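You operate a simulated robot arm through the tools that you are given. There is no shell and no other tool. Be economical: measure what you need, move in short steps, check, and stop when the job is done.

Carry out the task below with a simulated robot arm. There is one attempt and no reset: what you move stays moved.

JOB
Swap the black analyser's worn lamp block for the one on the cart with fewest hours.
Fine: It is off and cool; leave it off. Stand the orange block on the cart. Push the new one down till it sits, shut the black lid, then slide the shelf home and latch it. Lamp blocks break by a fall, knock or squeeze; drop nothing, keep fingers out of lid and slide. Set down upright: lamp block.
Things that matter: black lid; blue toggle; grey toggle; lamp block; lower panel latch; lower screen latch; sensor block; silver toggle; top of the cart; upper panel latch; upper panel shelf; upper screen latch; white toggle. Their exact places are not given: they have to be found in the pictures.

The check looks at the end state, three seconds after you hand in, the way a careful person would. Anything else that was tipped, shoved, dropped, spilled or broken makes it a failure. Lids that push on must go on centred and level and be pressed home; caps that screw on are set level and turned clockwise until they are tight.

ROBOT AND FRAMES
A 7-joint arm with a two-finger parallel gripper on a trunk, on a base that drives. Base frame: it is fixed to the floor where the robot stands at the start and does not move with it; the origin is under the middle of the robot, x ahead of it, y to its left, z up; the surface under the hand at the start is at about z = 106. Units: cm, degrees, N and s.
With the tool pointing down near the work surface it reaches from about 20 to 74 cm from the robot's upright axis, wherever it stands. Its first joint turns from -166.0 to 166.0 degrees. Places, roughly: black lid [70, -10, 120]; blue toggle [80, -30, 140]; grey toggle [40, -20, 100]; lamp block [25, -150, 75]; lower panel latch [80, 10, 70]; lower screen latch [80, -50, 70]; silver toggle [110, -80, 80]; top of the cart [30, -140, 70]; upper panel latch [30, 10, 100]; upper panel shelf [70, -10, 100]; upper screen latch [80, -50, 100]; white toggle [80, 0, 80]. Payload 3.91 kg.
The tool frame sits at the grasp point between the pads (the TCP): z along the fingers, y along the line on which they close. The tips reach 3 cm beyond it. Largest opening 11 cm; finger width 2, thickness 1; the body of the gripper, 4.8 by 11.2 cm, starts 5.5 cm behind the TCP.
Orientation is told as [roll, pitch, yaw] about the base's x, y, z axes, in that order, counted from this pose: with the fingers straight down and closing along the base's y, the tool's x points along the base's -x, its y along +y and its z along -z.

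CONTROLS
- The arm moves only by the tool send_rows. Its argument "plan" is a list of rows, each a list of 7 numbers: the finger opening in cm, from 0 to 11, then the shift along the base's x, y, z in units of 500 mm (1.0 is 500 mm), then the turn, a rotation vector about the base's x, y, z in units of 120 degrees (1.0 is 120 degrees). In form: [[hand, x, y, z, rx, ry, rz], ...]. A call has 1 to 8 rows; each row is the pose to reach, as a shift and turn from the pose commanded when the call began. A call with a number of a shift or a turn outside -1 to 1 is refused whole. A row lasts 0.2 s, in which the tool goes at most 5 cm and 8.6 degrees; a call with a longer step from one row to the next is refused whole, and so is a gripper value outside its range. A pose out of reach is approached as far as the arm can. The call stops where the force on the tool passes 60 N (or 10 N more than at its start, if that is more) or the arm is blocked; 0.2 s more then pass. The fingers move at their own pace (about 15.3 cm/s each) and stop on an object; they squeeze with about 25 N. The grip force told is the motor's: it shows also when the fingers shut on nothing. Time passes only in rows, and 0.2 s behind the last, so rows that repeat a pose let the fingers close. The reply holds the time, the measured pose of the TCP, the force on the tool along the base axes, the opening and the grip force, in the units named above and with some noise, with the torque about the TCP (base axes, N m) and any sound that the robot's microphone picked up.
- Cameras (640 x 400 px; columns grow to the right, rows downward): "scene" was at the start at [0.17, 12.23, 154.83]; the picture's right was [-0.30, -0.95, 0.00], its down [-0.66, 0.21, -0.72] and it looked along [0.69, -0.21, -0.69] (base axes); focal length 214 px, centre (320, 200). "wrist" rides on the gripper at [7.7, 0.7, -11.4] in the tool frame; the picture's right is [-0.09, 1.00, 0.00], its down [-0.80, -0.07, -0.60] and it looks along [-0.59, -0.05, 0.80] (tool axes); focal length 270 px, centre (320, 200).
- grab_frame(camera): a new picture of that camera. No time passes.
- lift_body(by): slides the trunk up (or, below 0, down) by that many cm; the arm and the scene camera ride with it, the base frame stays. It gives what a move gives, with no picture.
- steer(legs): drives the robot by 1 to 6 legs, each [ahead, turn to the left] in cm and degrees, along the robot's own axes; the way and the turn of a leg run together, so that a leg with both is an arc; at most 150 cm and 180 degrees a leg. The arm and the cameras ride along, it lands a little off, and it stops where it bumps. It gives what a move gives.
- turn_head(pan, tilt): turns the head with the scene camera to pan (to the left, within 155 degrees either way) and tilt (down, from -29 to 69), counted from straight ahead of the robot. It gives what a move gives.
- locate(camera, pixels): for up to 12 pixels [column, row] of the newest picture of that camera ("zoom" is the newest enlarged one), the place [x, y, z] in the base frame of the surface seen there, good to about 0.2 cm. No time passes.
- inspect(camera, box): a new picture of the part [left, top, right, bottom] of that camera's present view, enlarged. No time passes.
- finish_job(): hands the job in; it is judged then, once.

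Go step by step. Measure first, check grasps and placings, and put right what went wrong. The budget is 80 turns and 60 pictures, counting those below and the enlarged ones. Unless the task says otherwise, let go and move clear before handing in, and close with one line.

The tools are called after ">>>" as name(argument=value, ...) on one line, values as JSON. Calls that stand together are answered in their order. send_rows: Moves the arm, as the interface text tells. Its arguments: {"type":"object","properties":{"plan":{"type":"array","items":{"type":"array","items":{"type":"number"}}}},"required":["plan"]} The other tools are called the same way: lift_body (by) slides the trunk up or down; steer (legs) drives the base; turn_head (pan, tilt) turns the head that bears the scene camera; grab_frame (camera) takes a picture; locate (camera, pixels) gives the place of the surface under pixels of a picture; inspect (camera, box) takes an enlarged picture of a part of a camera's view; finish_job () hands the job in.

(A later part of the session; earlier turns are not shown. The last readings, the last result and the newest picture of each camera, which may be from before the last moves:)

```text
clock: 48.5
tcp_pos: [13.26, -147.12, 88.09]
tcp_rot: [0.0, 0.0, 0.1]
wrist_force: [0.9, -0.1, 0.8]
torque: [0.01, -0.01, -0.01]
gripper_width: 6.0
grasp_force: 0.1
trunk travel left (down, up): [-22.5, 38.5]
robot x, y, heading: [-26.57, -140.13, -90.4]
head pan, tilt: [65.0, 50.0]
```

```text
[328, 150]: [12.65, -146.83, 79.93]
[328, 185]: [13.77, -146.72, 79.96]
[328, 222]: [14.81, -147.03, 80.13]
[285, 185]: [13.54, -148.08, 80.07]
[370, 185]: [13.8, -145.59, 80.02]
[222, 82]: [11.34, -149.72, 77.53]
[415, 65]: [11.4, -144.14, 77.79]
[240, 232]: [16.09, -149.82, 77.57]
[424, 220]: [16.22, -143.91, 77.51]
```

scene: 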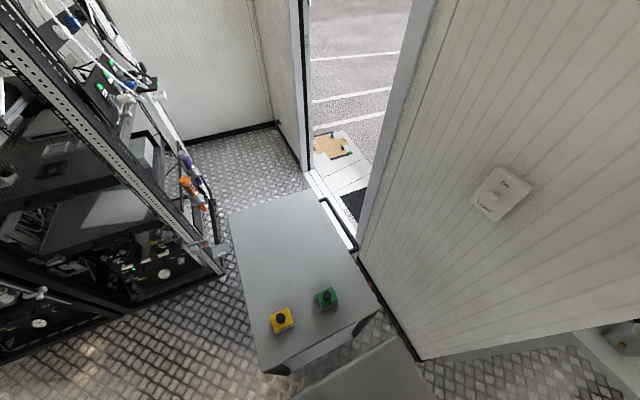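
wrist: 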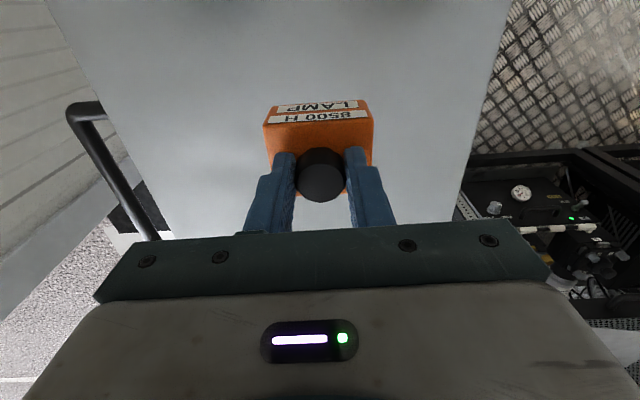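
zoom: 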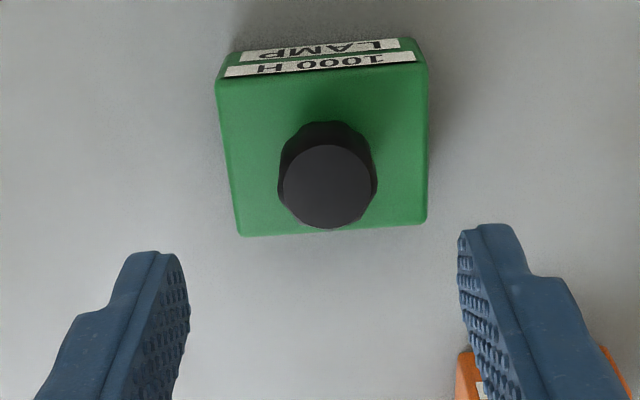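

The knob centre is (13.75,−146.87) and its top is z≈80. I descend to TCP z≈80.75 and grip.

>>> send_rows(plan=[[6, 0.009, 0.005, -0.06, 0, 0, 0], [6, 0.009, 0.005, -0.11, 0, 0, 0], [6, 0.009, 0.005, -0.135, 0, 0, 0], [6, 0.009, 0.005, -0.147, 0, 0, 0], [0, 0.009, 0.005, -0.147, 0, 0, 0], [0, 0.009, 0.005, -0.147, 0, 0, 0], [0, 0.009, 0.005, -0.147, 0, 0, 0]])

>>> inspect(camera="wrist", box=[220, 80, 420, 240])

```text
clock: 50.1
tcp_pos: [13.74, -146.7, 80.91]
tcp_rot: [0.0, 0.0, 0.0]
wrist_force: [0.1, -0.4, -0.1]
torque: [0.02, 0.0, 0.01]
gripper_width: 2.79
grasp_force: 25.0
trunk travel left (down, up): [-22.5, 38.5]
robot x, y, heading: [-26.98, -140.22, -90.1]
head pan, tilt: [65.0, 50.0]
```

```text
2.50 times, centred on (320, 160) of wrist
```

zoom: 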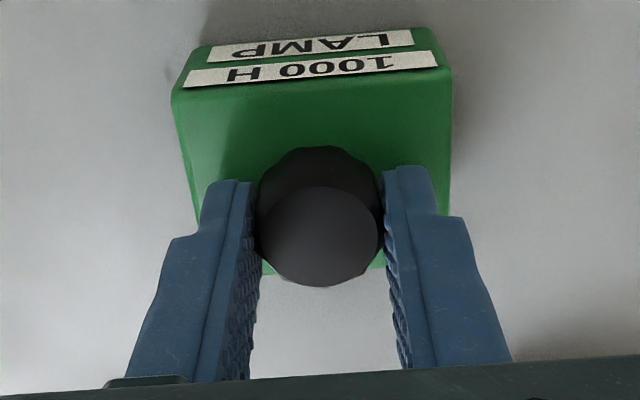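

The grip is good and the label reads 1000 H. I lift slowly, then raise the trunk.

>>> send_rows(plan=[[0, 0, 0, 0.01, 0, 0, 0], [0, 0, 0, 0.03, 0, 0, 0], [0, 0, 0, 0.06, 0, 0, 0], [0, 0, 0, 0.1, 0, 0, 0], [0, 0, 0, 0.14, 0, 0, 0], [0, 0, 0, 0.18, 0, 0, 0], [0, 0, 0, 0.22, 0, 0, 0]])

>>> lift_body(by=30)

>>> grab_frame(camera="wrist")

```text
clock: 51.7
tcp_pos: [13.76, -146.87, 91.74]
tcp_rot: [0.0, 0.0, 0.1]
wrist_force: [0.4, -0.1, -1.7]
torque: [-0.01, 0.01, 0.01]
gripper_width: 2.8
grasp_force: 25.3
trunk travel left (down, up): [-22.5, 38.5]
robot x, y, heading: [-26.75, -140.08, -90.1]
head pan, tilt: [65.0, 50.0]
```

```text
clock: 54.7
tcp_pos: [13.71, -146.79, 121.61]
tcp_rot: [0.0, 0.0, 0.2]
wrist_force: [0.0, -0.5, -0.8]
torque: [0.0, -0.01, -0.01]
gripper_width: 2.8
grasp_force: 25.1
trunk travel left (down, up): [-52.5, 8.5]
robot x, y, heading: [-26.43, -140.02, -90.1]
head pan, tilt: [65.0, 50.0]
```

```text
23 pictures are left
```

wrist: 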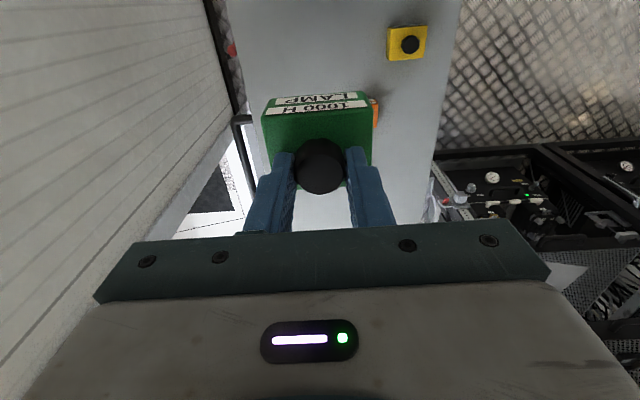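

The green block is held well. I retract and swing the arm back in front of the robot.

>>> send_rows(plan=[[0, -0.084, 0.048, 0, 0, 0, 0], [0, -0.164, 0.096, 0, 0, 0, 0], [0, -0.176, 0.007, 0, 0, 0, -0.0667], [0, -0.2, -0.079, 0, 0, 0, -0.1333], [0, -0.236, -0.161, 0, 0, 0, -0.2], [0, -0.283, -0.237, 0, 0, 0, -0.2667], [0, -0.34, -0.306, 0, 0, 0, -0.3333], [0, -0.406, -0.366, 0, 0, 0, -0.4]])

>>> send_rows(plan=[[0, -0.074, -0.051, 0, 0, 0, -0.0667], [0, -0.154, -0.091, 0, 0, 0, -0.1333], [0, -0.238, -0.119, 0, 0, 0, -0.2], [0, -0.327, -0.135, 0, 0, 0, -0.2667], [0, -0.414, -0.139, 0, 0, 0, -0.3333], [0, -0.414, -0.139, 0, 0, 0, -0.35]])

```text
clock: 56.5
tcp_pos: [-5.94, -164.94, 121.61]
tcp_rot: [-0.1, 0.1, -48.0]
wrist_force: [0.2, -0.5, -0.9]
torque: [-0.03, 0.01, -0.01]
gripper_width: 2.79
grasp_force: 25.1
trunk travel left (down, up): [-52.5, 8.5]
robot x, y, heading: [-26.88, -140.06, -89.8]
head pan, tilt: [65.0, 50.0]
```

```text
clock: 57.9
tcp_pos: [-27.33, -171.91, 121.47]
tcp_rot: [0.0, 0.0, -89.9]
wrist_force: [0.2, -0.5, -0.5]
torque: [0.0, -0.02, -0.02]
gripper_width: 2.78
grasp_force: 24.6
trunk travel left (down, up): [-52.5, 8.5]
robot x, y, heading: [-26.44, -140.21, -90.2]
head pan, tilt: [65.0, 50.0]
```

The arm is in front again. I drive back along the way I came: back 140, turn left 90, ahead 26.

>>> steer(legs=[[-140, 0], [0, 90], [25, 0]])

>>> turn_head(pan=-10, tilt=40)

>>> grab_frame(camera="scene")

```text
clock: 70.3
tcp_pos: [33.34, 0.07, 121.46]
tcp_rot: [0.0, 0.0, -0.7]
wrist_force: [-0.1, 0.1, -0.6]
torque: [-0.01, -0.01, 0.02]
gripper_width: 2.76
grasp_force: 25.2
trunk travel left (down, up): [-52.5, 8.5]
robot x, y, heading: [1.38, 1.02, -1.1]
head pan, tilt: [65.0, 50.0]
```

```text
clock: 71.8
tcp_pos: [33.29, 0.07, 121.57]
tcp_rot: [0.0, 0.1, -0.7]
wrist_force: [-0.3, 0.1, -1.4]
torque: [-0.02, -0.03, -0.01]
gripper_width: 2.77
grasp_force: 24.8
trunk travel left (down, up): [-52.5, 8.5]
robot x, y, heading: [1.37, 0.99, -0.9]
head pan, tilt: [-10.0, 40.0]
```

```text
22 pictures are left
```

scene: 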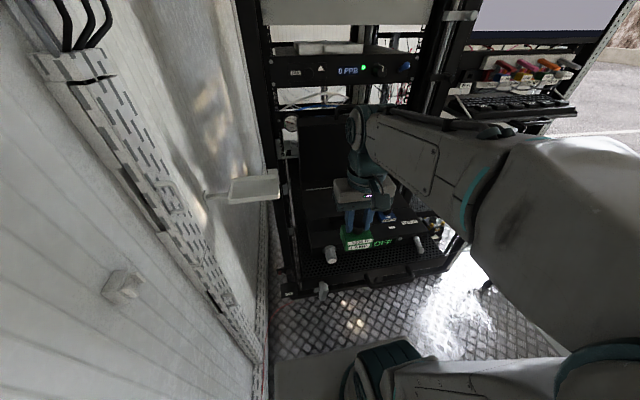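

I'm back in front of the analyser with the block held. I extend over the bay at (47.95,−0.85) and correct the 0.7° yaw.

>>> send_rows(plan=[[0, 0.08, -0.005, 0, 0, 0, 0.006], [0, 0.16, -0.012, 0, 0, 0, 0.006], [0, 0.24, -0.018, -0.02, 0, 0, 0.006], [0, 0.293, -0.0184, -0.04, 0, 0, 0.006], [0, 0.293, -0.0184, -0.06, 0, 0, 0.006], [0, 0.293, -0.0184, -0.06, 0, 0, 0.006]])

>>> inspect(camera="scene", box=[310, 160, 430, 244])

>>> grab_frame(camera="wrist")

```text
clock: 73.2
tcp_pos: [48.04, -0.64, 118.66]
tcp_rot: [0.0, 0.0, 0.0]
wrist_force: [0.4, -0.3, -2.0]
torque: [0.04, 0.01, -0.01]
gripper_width: 2.8
grasp_force: 25.7
trunk travel left (down, up): [-52.5, 8.5]
robot x, y, heading: [1.18, 1.1, -0.9]
head pan, tilt: [-10.0, 40.0]
```

```text
4.76 times, centred on (370, 202) of scene
```

zoom: 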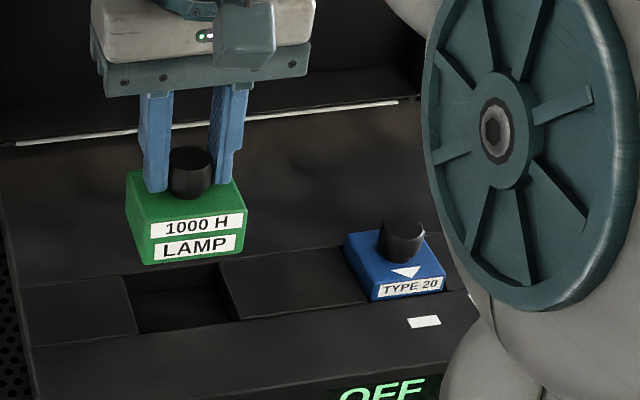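

```text
20 pictures are left
```

wrist: 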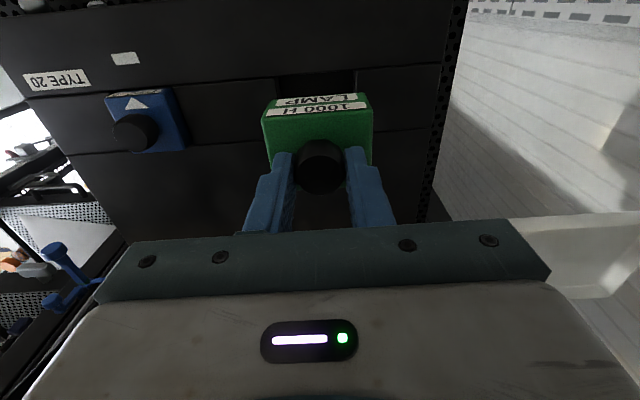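

I re-measure the bay and the held block from this position.

>>> locate(camera="zoom", pixels=[[134, 280], [141, 334], [241, 318], [219, 264], [165, 290], [190, 310], [403, 240], [146, 262], [243, 252], [130, 175], [246, 215]])

>>> locate(camera="wrist", pixels=[[276, 75], [278, 95], [356, 70], [356, 85], [272, 105], [368, 98], [264, 118], [370, 110], [135, 130]])

```text
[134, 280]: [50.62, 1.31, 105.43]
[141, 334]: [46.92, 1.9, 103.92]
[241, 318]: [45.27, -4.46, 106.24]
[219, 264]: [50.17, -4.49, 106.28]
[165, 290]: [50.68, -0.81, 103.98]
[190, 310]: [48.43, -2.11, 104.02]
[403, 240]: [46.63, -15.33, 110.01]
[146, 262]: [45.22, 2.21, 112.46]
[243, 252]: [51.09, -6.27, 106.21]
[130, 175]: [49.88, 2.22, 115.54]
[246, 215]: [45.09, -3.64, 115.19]
```

```text
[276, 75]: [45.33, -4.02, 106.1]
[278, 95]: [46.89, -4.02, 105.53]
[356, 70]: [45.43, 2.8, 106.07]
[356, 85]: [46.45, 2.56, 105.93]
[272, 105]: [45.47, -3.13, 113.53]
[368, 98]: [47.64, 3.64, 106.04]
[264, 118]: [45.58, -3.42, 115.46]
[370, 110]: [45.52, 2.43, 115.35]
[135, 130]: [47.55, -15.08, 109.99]
```

The block sits within 0.1 cm of the pose the old block had (x front 45.5, y −3.4 to 2.4). I lower to just inside the bay's mouth.

>>> send_rows(plan=[[0, 0, -0.002, -0.05, 0, 0, 0], [0, 0, -0.002, -0.09, 0, 0, 0], [0, 0, -0.002, -0.108, 0, 0, 0], [0, 0, -0.002, -0.116, 0, 0, 0], [0, 0, -0.002, -0.122, 0, 0, 0], [0, 0, -0.002, -0.128, 0, 0, 0]])

>>> inspect(camera="scene", box=[310, 160, 430, 244])

```text
clock: 74.5
tcp_pos: [48.01, -0.94, 112.23]
tcp_rot: [-0.1, 0.0, 0.0]
wrist_force: [-0.2, 0.0, -1.4]
torque: [-0.02, 0.02, 0.0]
gripper_width: 2.77
grasp_force: 25.0
trunk travel left (down, up): [-52.5, 8.5]
robot x, y, heading: [1.75, 1.32, -0.8]
head pan, tilt: [-10.0, 40.0]
```

```text
4.76 times, centred on (370, 202) of scene
```

zoom: 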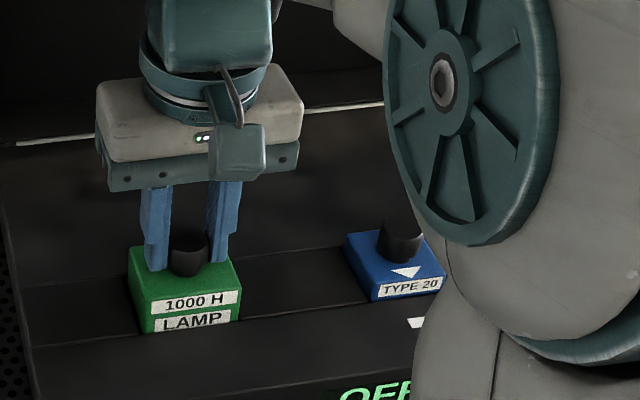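

The block is entering the bay with no side force. I continue down slowly to seat it.

>>> send_rows(plan=[[0, 0, 0, -0.008, 0, 0, 0], [0, 0, 0, -0.016, 0, 0, 0], [0, 0, 0, -0.024, 0, 0, 0], [0, 0, 0, -0.03, 0, 0, 0], [0, 0, 0, -0.034, 0, 0, 0]])

```text
clock: 75.8
tcp_pos: [48.06, -0.87, 110.49]
tcp_rot: [-0.1, -0.4, 0.1]
wrist_force: [4.3, 4.6, 21.4]
torque: [-0.08, -0.14, 0.04]
gripper_width: 2.8
grasp_force: 24.5
trunk travel left (down, up): [-52.5, 8.5]
robot x, y, heading: [1.43, 0.89, -0.7]
head pan, tilt: [-10.0, 40.0]
```

There is 21 N of contact at TCP z 110.5, close to the seated height. I push a little further and check.

>>> send_rows(plan=[[0, 0, 0, -0.003, 0, 0, 0], [0, 0, 0, -0.006, 0, 0, 0]])

>>> inspect(camera="scene", box=[310, 170, 410, 240])

>>> locate(camera="zoom", pixels=[[150, 275], [245, 272], [145, 295], [210, 310], [195, 255]])

```text
clock: 76.3
tcp_pos: [47.93, -0.77, 110.33]
tcp_rot: [0.0, -0.4, 0.1]
wrist_force: [5.2, 6.4, 40.9]
torque: [0.2, 0.32, -0.06]
gripper_width: 2.79
grasp_force: 24.3
trunk travel left (down, up): [-52.5, 8.5]
robot x, y, heading: [1.22, 1.29, -0.7]
head pan, tilt: [-10.0, 40.0]
```

```text
5.71 times, centred on (360, 205) of scene
```

zoom: 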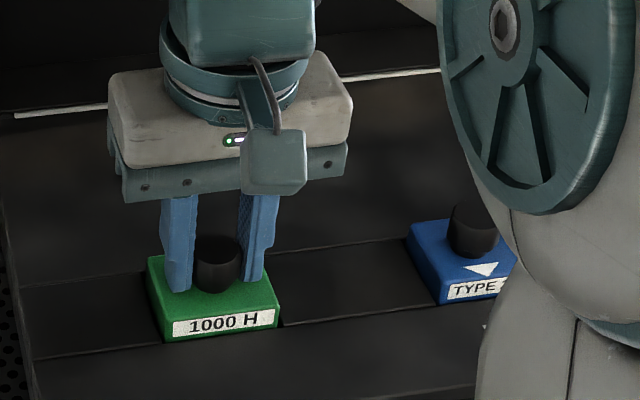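

```text
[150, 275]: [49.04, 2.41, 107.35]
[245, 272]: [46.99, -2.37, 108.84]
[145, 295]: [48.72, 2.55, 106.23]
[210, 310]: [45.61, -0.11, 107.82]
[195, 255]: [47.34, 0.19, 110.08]
```

It looks level with the old block's seated pose (40 N push, label at the same height). I release, rise and measure.

>>> send_rows(plan=[[0, 0, 0, 0.006, 0, 0, 0], [5.5, 0, 0, 0.006, 0, 0, 0], [5.5, 0, 0, 0.006, 0, 0, 0], [5.5, 0, 0, 0.05, 0, 0, 0], [5.5, 0, 0, 0.1, 0, 0, 0], [5.5, 0, 0, 0.14, 0, 0, 0]])

>>> inspect(camera="wrist", box=[80, 50, 400, 250])

>>> locate(camera="zoom", pixels=[[488, 165], [488, 150], [470, 165], [510, 165], [405, 85], [560, 75], [415, 190], [560, 180], [110, 180], [70, 110]])

```text
clock: 77.8
tcp_pos: [47.9, -0.7, 117.13]
tcp_rot: [0.0, 0.1, 0.1]
wrist_force: [-0.4, -0.7, -0.6]
torque: [-0.02, 0.0, 0.01]
gripper_width: 5.51
grasp_force: 0.1
trunk travel left (down, up): [-52.5, 8.5]
robot x, y, heading: [1.07, 1.05, -0.8]
head pan, tilt: [-10.0, 40.0]
```

```text
2.00 times, centred on (240, 150) of wrist
```

zoom: 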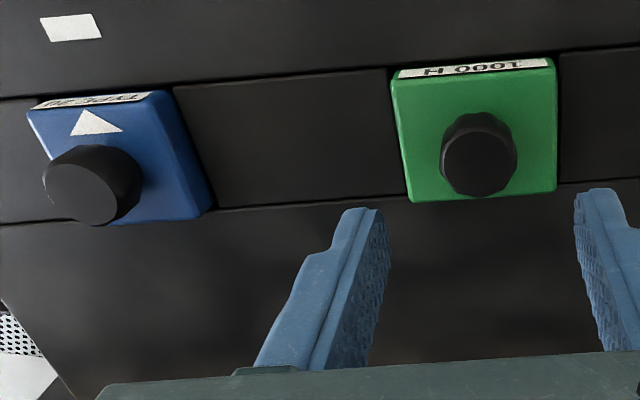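

```text
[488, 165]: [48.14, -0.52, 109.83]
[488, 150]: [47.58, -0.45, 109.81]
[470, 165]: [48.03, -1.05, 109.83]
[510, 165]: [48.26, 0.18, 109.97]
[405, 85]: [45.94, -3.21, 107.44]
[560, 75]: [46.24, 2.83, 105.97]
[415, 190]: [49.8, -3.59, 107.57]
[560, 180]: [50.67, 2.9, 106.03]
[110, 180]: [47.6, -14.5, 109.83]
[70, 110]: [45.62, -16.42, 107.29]
```

The new block sits at the same height as the old one (knob 109.8, body 107.5). I back the hand away and study the lid.

>>> send_rows(plan=[[3, -0.06, -0.02, 0.06, 0, 0, 0], [3, -0.14, -0.04, 0.1, 0, 0, 0], [3, -0.22, -0.08, 0.12, 0, 0, 0], [1, -0.28, -0.14, 0.12, 0, 0, 0], [1, -0.3, -0.22, 0.12, 0, 0, 0], [0, -0.32, -0.3, 0.12, 0, 0, 0]])

>>> turn_head(pan=-10, tilt=25)

>>> inspect(camera="scene", box=[230, 130, 470, 330])

```text
clock: 79.2
tcp_pos: [31.86, -15.83, 122.99]
tcp_rot: [0.0, -0.2, 0.0]
wrist_force: [-0.3, -0.2, -0.6]
torque: [0.02, 0.01, 0.01]
gripper_width: 0.0
grasp_force: 25.5
trunk travel left (down, up): [-52.5, 8.5]
robot x, y, heading: [1.28, 1.33, -0.7]
head pan, tilt: [-10.0, 40.0]
```

```text
clock: 79.9
tcp_pos: [31.95, -15.83, 123.26]
tcp_rot: [-0.1, 0.0, -0.1]
wrist_force: [0.7, -0.6, 1.1]
torque: [0.0, 0.01, -0.03]
gripper_width: 0.0
grasp_force: 24.9
trunk travel left (down, up): [-52.5, 8.5]
robot x, y, heading: [1.58, 1.06, -0.8]
head pan, tilt: [-10.0, 25.0]
```

```text
2.00 times, centred on (350, 230) of scene
```

zoom: 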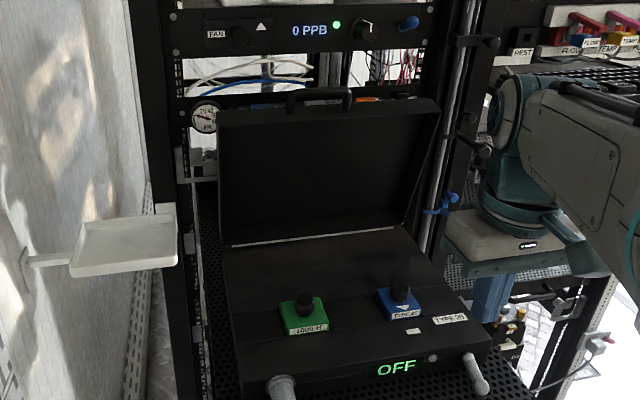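

The lid is a shallow box standing open, with a handle on its top edge at zoom (320,97). I'll measure it.

>>> locate(camera="zoom", pixels=[[320, 92], [293, 105], [348, 105], [225, 118], [435, 103], [228, 242], [400, 228], [320, 170], [330, 112], [420, 170], [440, 205], [365, 60]])

>>> inspect(camera="scene", box=[310, 160, 470, 260])

```text
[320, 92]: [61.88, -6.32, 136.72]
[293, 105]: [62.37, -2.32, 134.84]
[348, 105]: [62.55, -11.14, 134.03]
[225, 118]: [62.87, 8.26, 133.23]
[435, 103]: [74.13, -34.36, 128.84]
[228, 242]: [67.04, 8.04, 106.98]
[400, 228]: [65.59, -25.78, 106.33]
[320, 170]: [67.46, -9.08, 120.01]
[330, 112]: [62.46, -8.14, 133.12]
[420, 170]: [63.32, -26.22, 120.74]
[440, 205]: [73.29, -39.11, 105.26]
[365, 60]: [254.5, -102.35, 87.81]
```

```text
4.00 times, centred on (390, 210) of scene
```

zoom: 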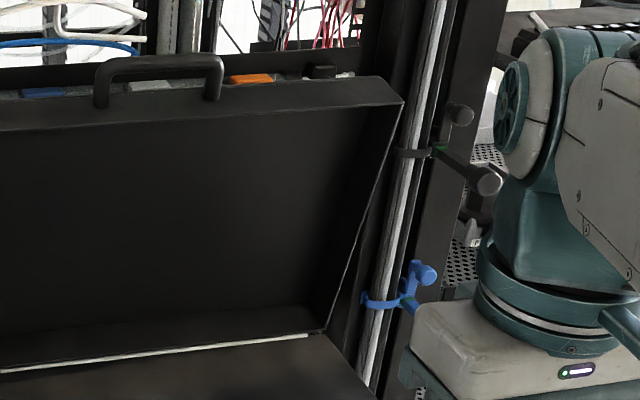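

The lid leans about 7° forward of upright, hinged at x≈66, z≈106. I'll refine the handle bar and hinge positions from this zoom.

>>> locate(camera="zoom", pixels=[[160, 60], [160, 66], [120, 66], [205, 62], [100, 95], [213, 92], [150, 120], [150, 100], [402, 100], [322, 332], [160, 353], [300, 337]])

>>> inspect(camera="scene", box=[320, 165, 380, 200])

```text
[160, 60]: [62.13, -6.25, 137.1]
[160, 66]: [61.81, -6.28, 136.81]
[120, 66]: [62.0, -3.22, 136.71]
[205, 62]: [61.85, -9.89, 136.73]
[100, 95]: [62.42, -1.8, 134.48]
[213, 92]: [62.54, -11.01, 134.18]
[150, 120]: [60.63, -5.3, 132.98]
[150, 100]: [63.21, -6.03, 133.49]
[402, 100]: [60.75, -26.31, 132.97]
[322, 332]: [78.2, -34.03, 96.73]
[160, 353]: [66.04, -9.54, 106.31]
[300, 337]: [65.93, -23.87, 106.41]
```

```text
10.67 times, centred on (350, 182) of scene
```

zoom: 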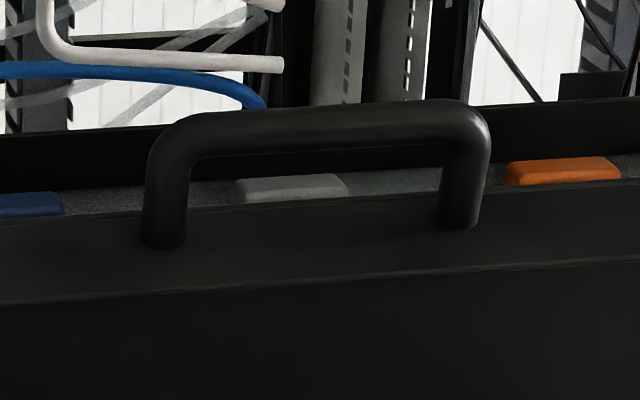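

The bar centre is about (62.1,−6.5,136.4) and the hinge about (66,106.3). I raise the trunk 8 cm and turn the hand 90° so the fingers close along x across the bar.

>>> lift_body(by=8)

>>> send_rows(plan=[[0, 0, 0.02, 0.02, 0, 0, 0.0667], [0, 0, 0.05, 0.04, 0, 0, 0.1333], [0, 0, 0.08, 0.07, 0, 0, 0.2], [0, 0, 0.11, 0.1, 0, 0, 0.2667], [0, 0, 0.14, 0.13, 0, 0, 0.3333], [0, 0, 0.16, 0.16, 0, 0, 0.4], [0, 0, 0.18, 0.19, 0, 0, 0.4667], [0, 0, 0.187, 0.22, 0, 0, 0.5333]])

>>> send_rows(plan=[[3.5, 0, 0, 0.02, 0, 0, 0.0667], [3.5, 0, 0, 0.04, 0, 0, 0.1333], [3.5, 0, 0, 0.06, 0, 0, 0.2], [3.5, 0, 0, 0.06, 0, 0, 0.2167]])

```text
clock: 81.1
tcp_pos: [32.06, -15.74, 131.19]
tcp_rot: [0.0, 0.0, 0.0]
wrist_force: [0.4, -0.5, 1.4]
torque: [0.04, 0.02, 0.0]
gripper_width: 0.02
grasp_force: 24.7
trunk travel left (down, up): [-60.5, 0.5]
robot x, y, heading: [1.48, 1.04, -0.7]
head pan, tilt: [-10.0, 25.0]
```

```text
clock: 82.9
tcp_pos: [31.83, -6.3, 142.16]
tcp_rot: [0.0, 0.0, 64.3]
wrist_force: [-0.1, 0.1, -0.5]
torque: [-0.05, -0.02, 0.0]
gripper_width: 0.0
grasp_force: 25.4
trunk travel left (down, up): [-60.5, 0.5]
robot x, y, heading: [1.65, 1.25, -0.9]
head pan, tilt: [-10.0, 25.0]
```

```text
clock: 83.9
tcp_pos: [31.88, -6.33, 145.2]
tcp_rot: [0.0, -0.1, 90.2]
wrist_force: [0.2, 0.9, 0.6]
torque: [-0.03, 0.0, 0.02]
gripper_width: 3.49
grasp_force: 0.1
trunk travel left (down, up): [-60.5, 0.5]
robot x, y, heading: [1.41, 0.74, -1.3]
head pan, tilt: [-10.0, 25.0]
```

The hand is turned. I extend over the handle at z 145, which keeps the tips above the bar.

>>> send_rows(plan=[[3.5, 0.086, 0, 0, 0, 0, 0], [3.5, 0.172, 0, 0, 0, 0, 0], [3.5, 0.258, 0, 0, 0, 0, 0], [3.5, 0.344, 0, 0, 0, 0, 0], [3.5, 0.43, 0, 0, 0, 0, 0], [3.5, 0.516, 0, 0, 0, 0, 0], [3.5, 0.604, -0.002, 0, 0, 0, 0], [3.5, 0.604, -0.002, 0, 0, 0, 0]])

>>> grab_frame(camera="wrist")

>>> inspect(camera="scene", box=[290, 120, 430, 220])

```text
clock: 85.7
tcp_pos: [60.47, -6.48, 144.05]
tcp_rot: [-0.2, 0.0, 90.0]
wrist_force: [0.2, -0.1, -0.4]
torque: [0.02, -0.01, -0.01]
gripper_width: 3.51
grasp_force: 0.0
out of reach, approached as far as the arm can: row 7, 8
trunk travel left (down, up): [-60.5, 0.5]
robot x, y, heading: [1.35, 0.91, -0.7]
head pan, tilt: [-10.0, 25.0]
```

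```text
13 pictures are left
```

wrist: 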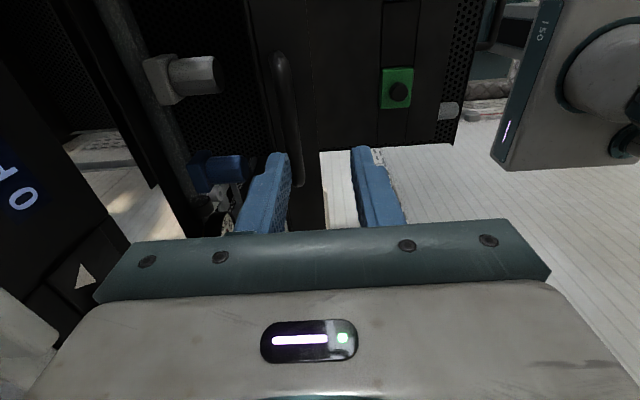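

```text
4.00 times, centred on (360, 170) of scene
```

zoom: 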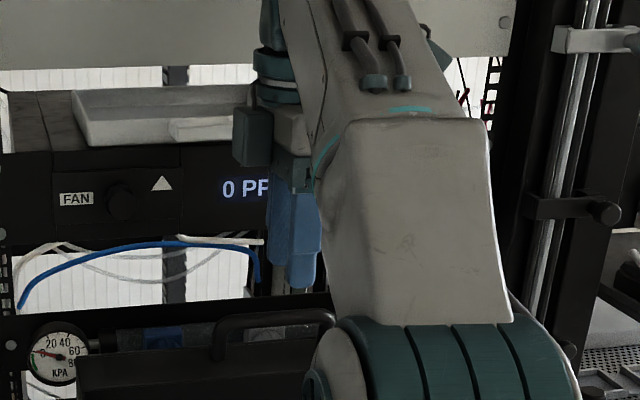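

The arm ran out of reach 1.5 cm short. I drive ahead 3 cm.

>>> steer(legs=[[3, 0]])

>>> send_rows(plan=[[3.5, 0, 0, -0.02, 0, 0, 0], [3.5, 0, 0, -0.04, 0, 0, 0], [3.5, 0, 0, -0.04, 0, 0, 0]])

>>> inspect(camera="wrist", box=[200, 40, 440, 240])

```text
clock: 86.5
tcp_pos: [63.6, -6.57, 144.07]
tcp_rot: [-0.2, 0.0, 90.0]
wrist_force: [-0.2, 0.0, -0.4]
torque: [-0.04, 0.04, -0.02]
gripper_width: 3.5
grasp_force: 0.1
trunk travel left (down, up): [-60.5, 0.5]
robot x, y, heading: [4.4, 1.2, -0.8]
head pan, tilt: [-10.0, 25.0]
```

```text
clock: 87.3
tcp_pos: [63.52, -6.48, 142.11]
tcp_rot: [-0.1, 0.0, 90.0]
wrist_force: [0.3, 0.2, 0.6]
torque: [-0.02, 0.0, 0.01]
gripper_width: 3.5
grasp_force: 0.0
trunk travel left (down, up): [-60.5, 0.5]
robot x, y, heading: [4.7, 1.0, -0.9]
head pan, tilt: [-10.0, 25.0]
```

```text
2.00 times, centred on (320, 140) of wrist
```

zoom: 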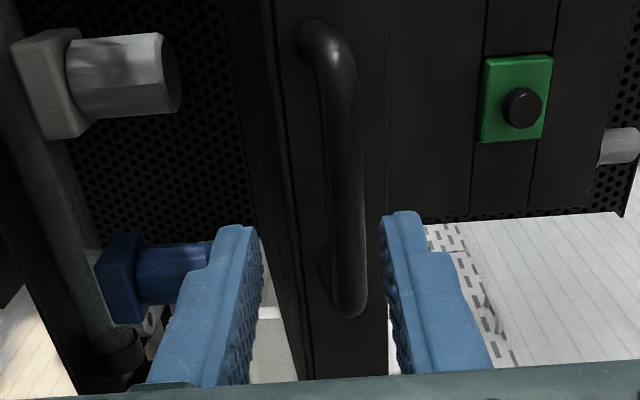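

The bar is between the fingers, nearer the right one (−x side). I measure it exactly.

>>> locate(camera="zoom", pixels=[[330, 80], [340, 150], [345, 200], [350, 280], [362, 250], [330, 250], [350, 305], [310, 50], [300, 200], [370, 200]])

```text
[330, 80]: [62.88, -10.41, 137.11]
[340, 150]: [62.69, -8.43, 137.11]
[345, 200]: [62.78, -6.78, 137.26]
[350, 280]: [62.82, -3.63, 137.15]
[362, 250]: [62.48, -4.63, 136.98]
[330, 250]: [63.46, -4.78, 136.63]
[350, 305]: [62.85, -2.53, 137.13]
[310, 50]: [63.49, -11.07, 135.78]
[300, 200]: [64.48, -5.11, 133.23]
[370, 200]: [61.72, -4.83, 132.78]
```

Bar centre ≈ (62.65,−6.7,136.55). I lower to TCP z≈138, centred on the bar, and close.

>>> send_rows(plan=[[3.5, -0.017, -0.002, 0, 0, 0, 0], [3.5, -0.017, -0.002, -0.04, 0, 0, 0], [3.5, -0.017, -0.002, -0.07, 0, 0, 0], [3.5, -0.017, -0.002, -0.083, 0, 0, 0], [0, -0.017, -0.002, -0.083, 0, 0, 0], [0, -0.017, -0.002, -0.083, 0, 0, 0], [0, -0.017, -0.002, -0.083, 0, 0, 0]])

```text
clock: 88.9
tcp_pos: [62.66, -6.6, 137.95]
tcp_rot: [-0.2, 0.0, 90.0]
wrist_force: [1.4, 0.6, -1.4]
torque: [-0.24, -0.04, -0.21]
gripper_width: 1.25
grasp_force: 44.7
trunk travel left (down, up): [-60.5, 0.5]
robot x, y, heading: [4.86, 0.57, -1.0]
head pan, tilt: [-10.0, 25.0]
```

The bar is gripped (1.25 cm). I test the first few degrees of the closing arc and watch the force.

>>> send_rows(plan=[[0, -0.0187, 0, -0.0026, 0, -0.0058, 0], [0, -0.0374, 0, -0.0052, 0, -0.0117, 0], [0, -0.056, 0, -0.009, 0, -0.0175, 0], [0, -0.0746, 0, -0.0128, 0, -0.0233, 0]])

```text
clock: 89.9
tcp_pos: [58.99, -6.6, 137.25]
tcp_rot: [-2.9, -0.1, 89.9]
wrist_force: [-0.5, -0.1, -2.6]
torque: [-0.22, -0.02, -0.2]
gripper_width: 1.26
grasp_force: 45.3
trunk travel left (down, up): [-60.5, 0.5]
robot x, y, heading: [4.81, 1.07, -0.6]
head pan, tilt: [-10.0, 25.0]
```

The forces are small, so the arc model fits. I continue to about half closed.

>>> send_rows(plan=[[0, -0.0362, 0, -0.0108, 0, -0.0117, 0], [0, -0.0724, 0, -0.0216, 0, -0.0233, 0], [0, -0.107, 0, -0.036, 0, -0.035, 0], [0, -0.1418, 0, -0.0518, 0, -0.0467, 0], [0, -0.207, 0, -0.09, 0, -0.07, 0], [0, -0.237, 0, -0.1125, 0, -0.0817, 0], [0, -0.267, 0, -0.1358, 0, -0.0933, 0], [0, -0.321, 0, -0.1886, 0, -0.1167, 0]])

>>> inspect(camera="scene", box=[230, 130, 470, 330])

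```text
clock: 91.7
tcp_pos: [42.98, -6.5, 127.91]
tcp_rot: [-16.9, 0.0, 90.0]
wrist_force: [3.1, -2.2, -2.2]
torque: [-0.11, 0.11, 0.17]
gripper_width: 1.28
grasp_force: 44.9
trunk travel left (down, up): [-60.5, 0.5]
robot x, y, heading: [4.38, 0.88, -0.8]
head pan, tilt: [-10.0, 25.0]
```

```text
2.00 times, centred on (350, 230) of scene
```

zoom: 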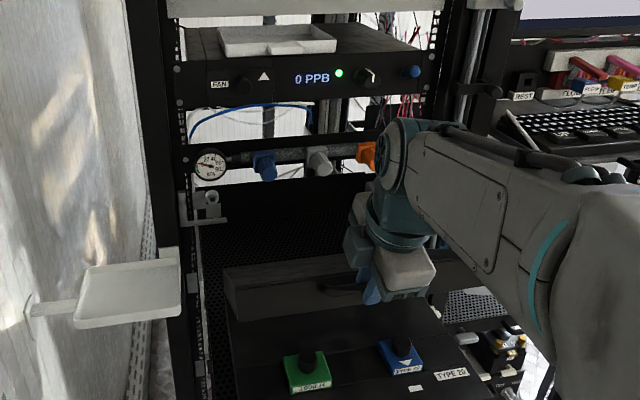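

The lid follows the hand smoothly and nothing is trapped. I continue to nearly closed.

>>> send_rows(plan=[[0, -0.0466, 0, -0.0586, 0, -0.01, 0], [0, -0.068, 0, -0.09, 0, -0.016, 0], [0, -0.0858, 0, -0.1224, 0, -0.0225, 0], [0, -0.102, 0, -0.156, 0, -0.029, 0], [0, -0.1168, 0, -0.1902, 0, -0.035, 0], [0, -0.129, 0, -0.226, 0, -0.041, 0], [0, -0.1396, 0, -0.2616, 0, -0.0475, 0]])

>>> inspect(camera="scene", box=[230, 180, 450, 360])

```text
clock: 93.3
tcp_pos: [37.36, -6.36, 116.22]
tcp_rot: [-22.3, 0.1, 90.3]
wrist_force: [1.1, 36.5, -3.8]
torque: [0.97, 0.04, 0.53]
gripper_width: 1.26
grasp_force: 45.3
out of reach, approached as far as the arm can: row 6, 7
trunk travel left (down, up): [-60.5, 0.5]
robot x, y, heading: [4.39, 0.88, -0.6]
head pan, tilt: [-10.0, 25.0]
```

```text
2.22 times, centred on (340, 270) of scene
```

zoom: 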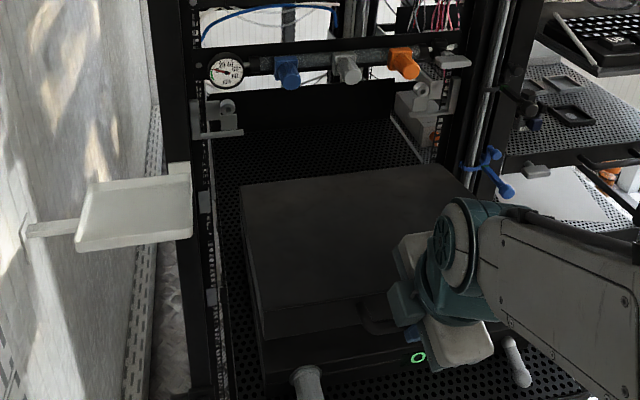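

The lid is about 16° from shut and the arm has reached its inner limit (36 N side force). I back up slightly, straighten the hand, and then use the trunk to go lower.

>>> send_rows(plan=[[0, 0.0228, 0, 0.0714, 0, 0.0125, 0], [0, 0.025, 0, 0.072, 0, 0.045, 0], [0, 0.027, 0, 0.0725, 0, 0.075, 0], [0, 0.028, 0, 0.0728, 0, 0.104, 0]])

>>> lift_body(by=-1.5)

```text
clock: 94.3
tcp_pos: [39.01, -6.82, 120.09]
tcp_rot: [-10.2, 0.0, 90.0]
wrist_force: [3.7, 28.9, -0.8]
torque: [0.27, -0.16, 0.39]
gripper_width: 1.25
grasp_force: 44.5
trunk travel left (down, up): [-60.5, 0.5]
robot x, y, heading: [4.55, 1.27, -0.6]
head pan, tilt: [-10.0, 25.0]
```

```text
clock: 95.0
tcp_pos: [38.84, -6.76, 118.38]
tcp_rot: [-10.1, 0.1, 90.0]
wrist_force: [0.0, 22.6, -2.9]
torque: [0.32, 0.15, 0.32]
gripper_width: 1.26
grasp_force: 44.9
trunk travel left (down, up): [-59.0, 2.0]
robot x, y, heading: [4.72, 0.9, -0.9]
head pan, tilt: [-10.0, 25.0]
```

A 22 N side force remains, and I'm 1.5 cm off the arc in x, so the bar may have slid in the fingers. I check with the wrist camera.

>>> send_rows(plan=[[0, 0, 0.003, 0, 0, 0, 0], [0, 0, 0.006, 0, 0, 0, 0]])

>>> grab_frame(camera="wrist")

```text
clock: 95.6
tcp_pos: [38.93, -6.96, 118.39]
tcp_rot: [-10.3, 0.2, 89.8]
wrist_force: [2.8, 11.0, 0.1]
torque: [0.18, -0.19, 0.42]
gripper_width: 1.24
grasp_force: 44.7
trunk travel left (down, up): [-59.0, 2.0]
robot x, y, heading: [4.65, 1.0, -1.0]
head pan, tilt: [-10.0, 25.0]
```

```text
8 pictures are left
```

wrist: 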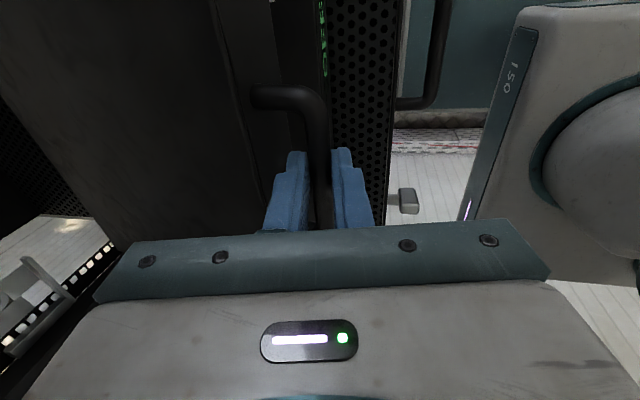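

The bar is still between the pads. I locate it and the lid edge to recompute the arc.

>>> locate(camera="wrist", pixels=[[315, 120], [318, 150], [270, 95], [245, 140], [225, 60], [100, 120], [300, 120]])

```text
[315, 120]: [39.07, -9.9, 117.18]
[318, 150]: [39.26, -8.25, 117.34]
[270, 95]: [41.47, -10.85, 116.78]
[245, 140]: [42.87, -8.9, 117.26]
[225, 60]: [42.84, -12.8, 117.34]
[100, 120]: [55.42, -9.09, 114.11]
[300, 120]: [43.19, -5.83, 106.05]
```

The bar centre is near (39.2,116.7), and the lid has about 14° left. I lower it in small steps on the corrected arc.

>>> send_rows(plan=[[0, -0.007, 0.003, -0.024, 0, 0, 0], [0, -0.015, 0.003, -0.049, 0, 0, 0], [0, -0.021, 0.003, -0.075, 0, 0, 0], [0, -0.0266, 0.003, -0.101, 0, 0, 0]])

```text
clock: 96.6
tcp_pos: [37.43, -6.85, 113.15]
tcp_rot: [-10.1, 0.0, 90.0]
wrist_force: [-0.9, -2.0, -0.1]
torque: [-0.6, 0.14, 0.26]
gripper_width: 1.27
grasp_force: 44.6
trunk travel left (down, up): [-59.0, 2.0]
robot x, y, heading: [4.49, 1.1, -0.9]
head pan, tilt: [-10.0, 25.0]
```

The forces are low at TCP z 113.2. I lower the last 2.5 cm until contact.

>>> send_rows(plan=[[0, -0.003, 0, -0.016, 0, 0, 0], [0, -0.005, 0, -0.032, 0, 0, 0], [0, -0.006, 0, -0.042, 0, 0, 0], [0, -0.007, 0, -0.05, 0, 0, 0], [0, -0.007, 0, -0.056, 0, 0, 0]])

>>> inspect(camera="scene", box=[230, 180, 450, 360])

```text
clock: 97.8
tcp_pos: [37.16, -6.78, 110.56]
tcp_rot: [-10.3, 0.0, 90.0]
wrist_force: [-4.1, -2.5, 13.8]
torque: [0.27, 0.01, 0.45]
gripper_width: 1.27
grasp_force: 44.8
trunk travel left (down, up): [-59.0, 2.0]
robot x, y, heading: [4.5, 0.97, -0.8]
head pan, tilt: [-10.0, 25.0]
```

```text
2.22 times, centred on (340, 270) of scene
```

zoom: 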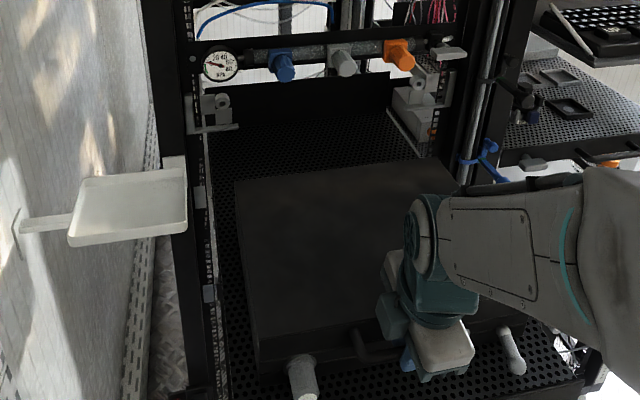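

There is 14 N of contact and the lid looks shut. I check that its top is level.

>>> locate(camera="zoom", pixels=[[300, 320], [350, 310], [280, 260], [350, 240], [260, 190], [400, 170], [330, 350], [215, 380], [190, 105], [430, 90], [205, 290], [300, 90]])

```text
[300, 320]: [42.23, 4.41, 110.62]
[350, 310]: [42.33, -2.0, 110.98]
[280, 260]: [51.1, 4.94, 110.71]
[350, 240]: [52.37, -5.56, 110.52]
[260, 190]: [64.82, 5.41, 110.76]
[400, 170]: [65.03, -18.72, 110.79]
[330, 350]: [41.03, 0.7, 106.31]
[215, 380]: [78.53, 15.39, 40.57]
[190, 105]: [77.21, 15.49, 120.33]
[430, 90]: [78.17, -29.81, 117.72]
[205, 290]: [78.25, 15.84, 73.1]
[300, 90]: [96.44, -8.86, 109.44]
```

The lid top is level at z 110.7, so it's shut. I open the fingers just enough, rise clear of the handle, and back the robot off 10 cm for the shelf push.

>>> send_rows(plan=[[2.4, 0, 0, 0.004, 0, 0, 0], [2.4, 0, 0, 0.004, 0, 0, 0], [2.4, -0.004, 0, 0.03, 0, 0, 0], [2.4, -0.012, 0, 0.08, 0, 0.03, 0], [3.5, -0.04, -0.02, 0.16, 0, 0.06, 0], [3.5, -0.04, -0.06, 0.18, 0, 0.085, 0]])

>>> steer(legs=[[-10, 0]])

>>> turn_head(pan=-10, tilt=38)

>>> inspect(camera="scene", box=[250, 110, 490, 310])

```text
clock: 99.2
tcp_pos: [35.53, -9.77, 119.54]
tcp_rot: [0.1, 0.0, 90.0]
wrist_force: [-0.3, 0.5, 0.1]
torque: [-0.02, -0.04, 0.02]
gripper_width: 3.54
grasp_force: 0.0
trunk travel left (down, up): [-59.0, 2.0]
robot x, y, heading: [4.41, 1.05, -0.8]
head pan, tilt: [-10.0, 25.0]
```

```text
clock: 100.3
tcp_pos: [25.04, -9.55, 119.57]
tcp_rot: [-0.1, 0.0, 90.1]
wrist_force: [-0.2, 0.0, 0.3]
torque: [0.03, -0.02, -0.03]
gripper_width: 3.5
grasp_force: 0.1
trunk travel left (down, up): [-59.0, 2.0]
robot x, y, heading: [-5.34, 1.41, -1.2]
head pan, tilt: [-10.0, 25.0]
```

```text
clock: 101.1
tcp_pos: [25.29, -9.64, 119.45]
tcp_rot: [0.0, 0.0, 90.1]
wrist_force: [-0.2, 0.1, -0.2]
torque: [-0.01, -0.02, 0.02]
gripper_width: 3.5
grasp_force: 0.2
trunk travel left (down, up): [-59.0, 2.0]
robot x, y, heading: [-5.66, 0.9, -1.1]
head pan, tilt: [-10.0, 38.0]
```

```text
2.00 times, centred on (370, 210) of scene
```

zoom: 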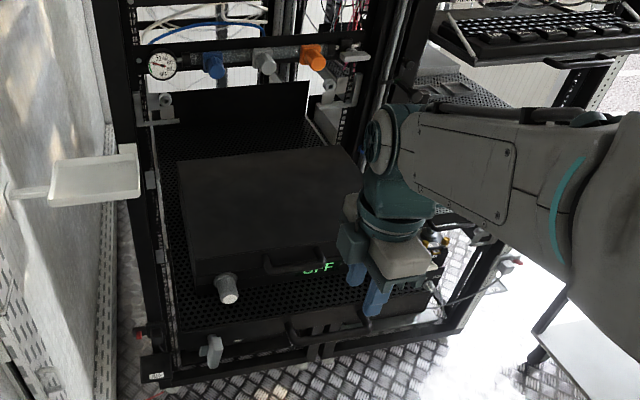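

The lid stays shut. The shelf handle is at zoom (290–370, 335) and the latch at (212,350), so I measure both.

>>> locate(camera="zoom", pixels=[[330, 339], [300, 342], [290, 325], [345, 333], [212, 345], [214, 360], [200, 355], [180, 335], [250, 325], [155, 60], [330, 160], [355, 52]])

>>> inspect(camera="scene", box=[310, 250, 430, 310])

```text
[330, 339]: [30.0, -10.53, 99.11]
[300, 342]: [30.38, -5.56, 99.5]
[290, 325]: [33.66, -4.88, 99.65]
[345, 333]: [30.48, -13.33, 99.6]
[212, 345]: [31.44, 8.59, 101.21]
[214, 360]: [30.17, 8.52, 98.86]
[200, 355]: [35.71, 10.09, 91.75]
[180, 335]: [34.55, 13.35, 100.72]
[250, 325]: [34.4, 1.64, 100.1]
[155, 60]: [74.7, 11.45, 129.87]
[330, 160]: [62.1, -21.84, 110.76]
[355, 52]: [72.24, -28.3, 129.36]
```

```text
5.33 times, centred on (370, 280) of scene
```

zoom: 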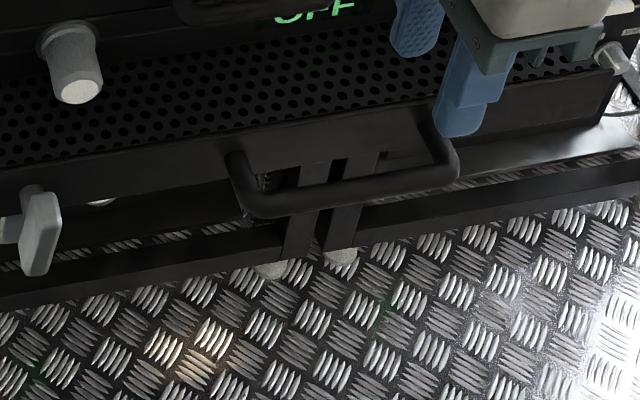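

The handle bar is at x≈30.3, z≈98.9, y −5.5 to −15. I lower the trunk 8 cm and bring the fingers over the bar.

>>> lift_body(by=-8)

>>> send_rows(plan=[[3.2, 0.05, -0.007, -0.03, 0, 0, 0], [3.2, 0.101, -0.013, -0.07, 0, 0, 0], [3.2, 0.101, -0.013, -0.13, 0, 0, 0], [3.2, 0.101, -0.013, -0.13, 0, 0, 0]])

>>> inspect(camera="wrist", box=[200, 40, 440, 240])

```text
clock: 102.2
tcp_pos: [25.15, -9.66, 111.45]
tcp_rot: [0.0, -0.1, 90.1]
wrist_force: [0.1, 0.2, -0.1]
torque: [0.04, 0.0, 0.0]
gripper_width: 3.49
grasp_force: 0.0
trunk travel left (down, up): [-51.0, 10.0]
robot x, y, heading: [-5.53, 0.75, -1.3]
head pan, tilt: [-10.0, 38.0]
```

```text
clock: 103.2
tcp_pos: [30.19, -10.33, 104.79]
tcp_rot: [0.0, 0.0, 90.1]
wrist_force: [-0.2, 0.3, -0.8]
torque: [0.0, 0.02, -0.01]
gripper_width: 3.2
grasp_force: 0.1
trunk travel left (down, up): [-51.0, 10.0]
robot x, y, heading: [-5.54, 1.19, -0.9]
head pan, tilt: [-10.0, 38.0]
```

```text
2.00 times, centred on (320, 140) of wrist
```

zoom: 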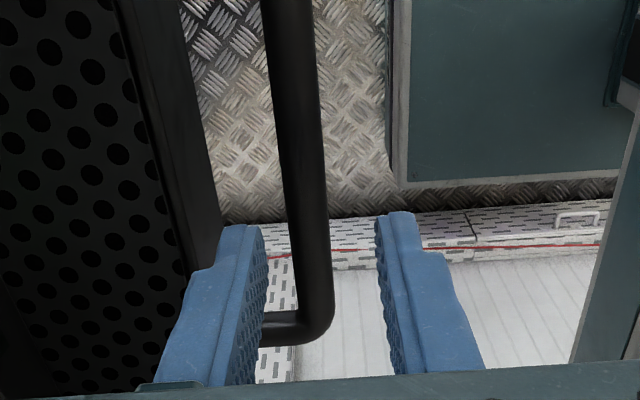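

The bar is centred between the fingers. I lower 4.4 cm and close.

>>> send_rows(plan=[[3.2, 0, 0, -0.05, 0, 0, 0], [3.2, 0, 0, -0.088, 0, 0, 0], [0, 0, 0, -0.088, 0, 0, 0], [0, 0, 0, -0.088, 0, 0, 0], [0, 0, 0, -0.088, 0, 0, 0]])

>>> send_rows(plan=[[0, 0.03, 0, 0, 0, 0, 0], [0, 0.06, 0, 0, 0, 0, 0], [0, 0.09, 0, 0, 0, 0, 0]])

```text
clock: 104.4
tcp_pos: [30.18, -10.33, 100.52]
tcp_rot: [-0.2, -0.1, 90.1]
wrist_force: [3.2, -1.8, 22.0]
torque: [-0.77, -0.05, 0.24]
gripper_width: 1.44
grasp_force: 45.0
trunk travel left (down, up): [-51.0, 10.0]
robot x, y, heading: [-5.69, 1.19, -1.3]
head pan, tilt: [-10.0, 38.0]
```

```text
clock: 105.2
tcp_pos: [34.74, -10.35, 100.56]
tcp_rot: [0.0, -0.2, 90.0]
wrist_force: [4.8, 1.0, -4.9]
torque: [1.07, 0.11, 0.08]
gripper_width: 1.46
grasp_force: 44.9
trunk travel left (down, up): [-51.0, 10.0]
robot x, y, heading: [-5.31, 1.29, -1.2]
head pan, tilt: [-10.0, 38.0]
```

The shelf slides easily with the hand. I continue pushing.

>>> send_rows(plan=[[0, 0.05, 0, 0, 0, 0, 0], [0, 0.11, 0, 0, 0, 0, 0], [0, 0.17, 0, 0, 0, 0, 0], [0, 0.23, 0, 0, 0, 0, 0], [0, 0.29, 0, 0, 0, 0, 0], [0, 0.35, 0, 0, 0, 0, 0], [0, 0.41, 0, 0, 0, 0, 0], [0, 0.45, 0, 0, 0, 0, 0]])

>>> inspect(camera="scene", box=[250, 110, 490, 310])

```text
clock: 107.0
tcp_pos: [57.38, -10.56, 100.46]
tcp_rot: [0.1, 0.0, 90.1]
wrist_force: [4.8, -13.2, -17.8]
torque: [-0.98, -0.04, 0.23]
gripper_width: 1.5
grasp_force: 44.9
trunk travel left (down, up): [-51.0, 10.0]
robot x, y, heading: [-5.78, 1.06, -1.2]
head pan, tilt: [-10.0, 38.0]
```

```text
2.00 times, centred on (370, 210) of scene
```

zoom: 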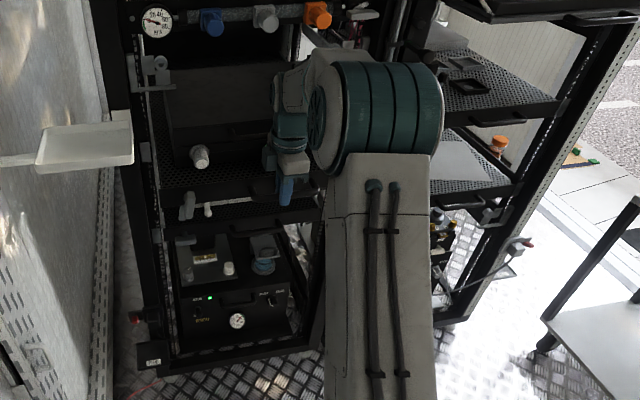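

The shelf is 27 cm in, but the valve row above would meet an upright hand near the end. I tilt the hand 60° about the bar so the wrist stays low and in front.

>>> send_rows(plan=[[0, -0.0039, 0, -0.0003, 0, -0.0625, 0], [0, -0.0078, 0, -0.001, 0, -0.125, 0], [0, -0.0115, 0, -0.0023, 0, -0.1875, 0], [0, -0.015, 0, -0.004, 0, -0.25, 0], [0, -0.0183, 0, -0.0062, 0, -0.3125, 0], [0, -0.0212, 0, -0.0088, 0, -0.375, 0], [0, -0.0238, 0, -0.0117, 0, -0.4375, 0], [0, -0.026, 0, -0.015, 0, -0.5, 0]])

```text
clock: 108.8
tcp_pos: [55.83, -10.36, 99.77]
tcp_rot: [-59.9, -0.1, 89.9]
wrist_force: [-2.5, -5.0, -4.9]
torque: [-0.42, 0.36, -0.39]
gripper_width: 1.48
grasp_force: 44.8
trunk travel left (down, up): [-51.0, 10.0]
robot x, y, heading: [-5.23, 1.23, -1.1]
head pan, tilt: [-10.0, 38.0]
```

The tilt worked with low forces. I push on towards the home stop.

>>> send_rows(plan=[[0, 0.04, 0, 0, 0, 0, 0], [0, 0.09, 0, 0, 0, 0, 0], [0, 0.14, 0, 0, 0, 0, 0], [0, 0.19, 0, 0, 0, 0, 0], [0, 0.23, 0, 0, 0, 0, 0], [0, 0.27, 0, 0, 0, 0, 0]])

>>> inspect(camera="scene", box=[290, 110, 450, 230])

```text
clock: 110.2
tcp_pos: [69.45, -10.26, 99.75]
tcp_rot: [-60.1, 0.0, 90.0]
wrist_force: [4.0, -16.9, -7.0]
torque: [-0.83, -0.05, -1.02]
gripper_width: 1.46
grasp_force: 44.6
trunk travel left (down, up): [-51.0, 10.0]
robot x, y, heading: [-5.5, 1.15, -1.2]
head pan, tilt: [-10.0, 38.0]
```

```text
3.33 times, centred on (370, 170) of scene
```

zoom: 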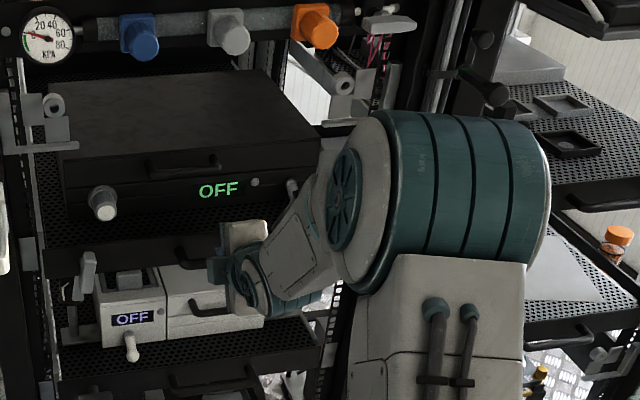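

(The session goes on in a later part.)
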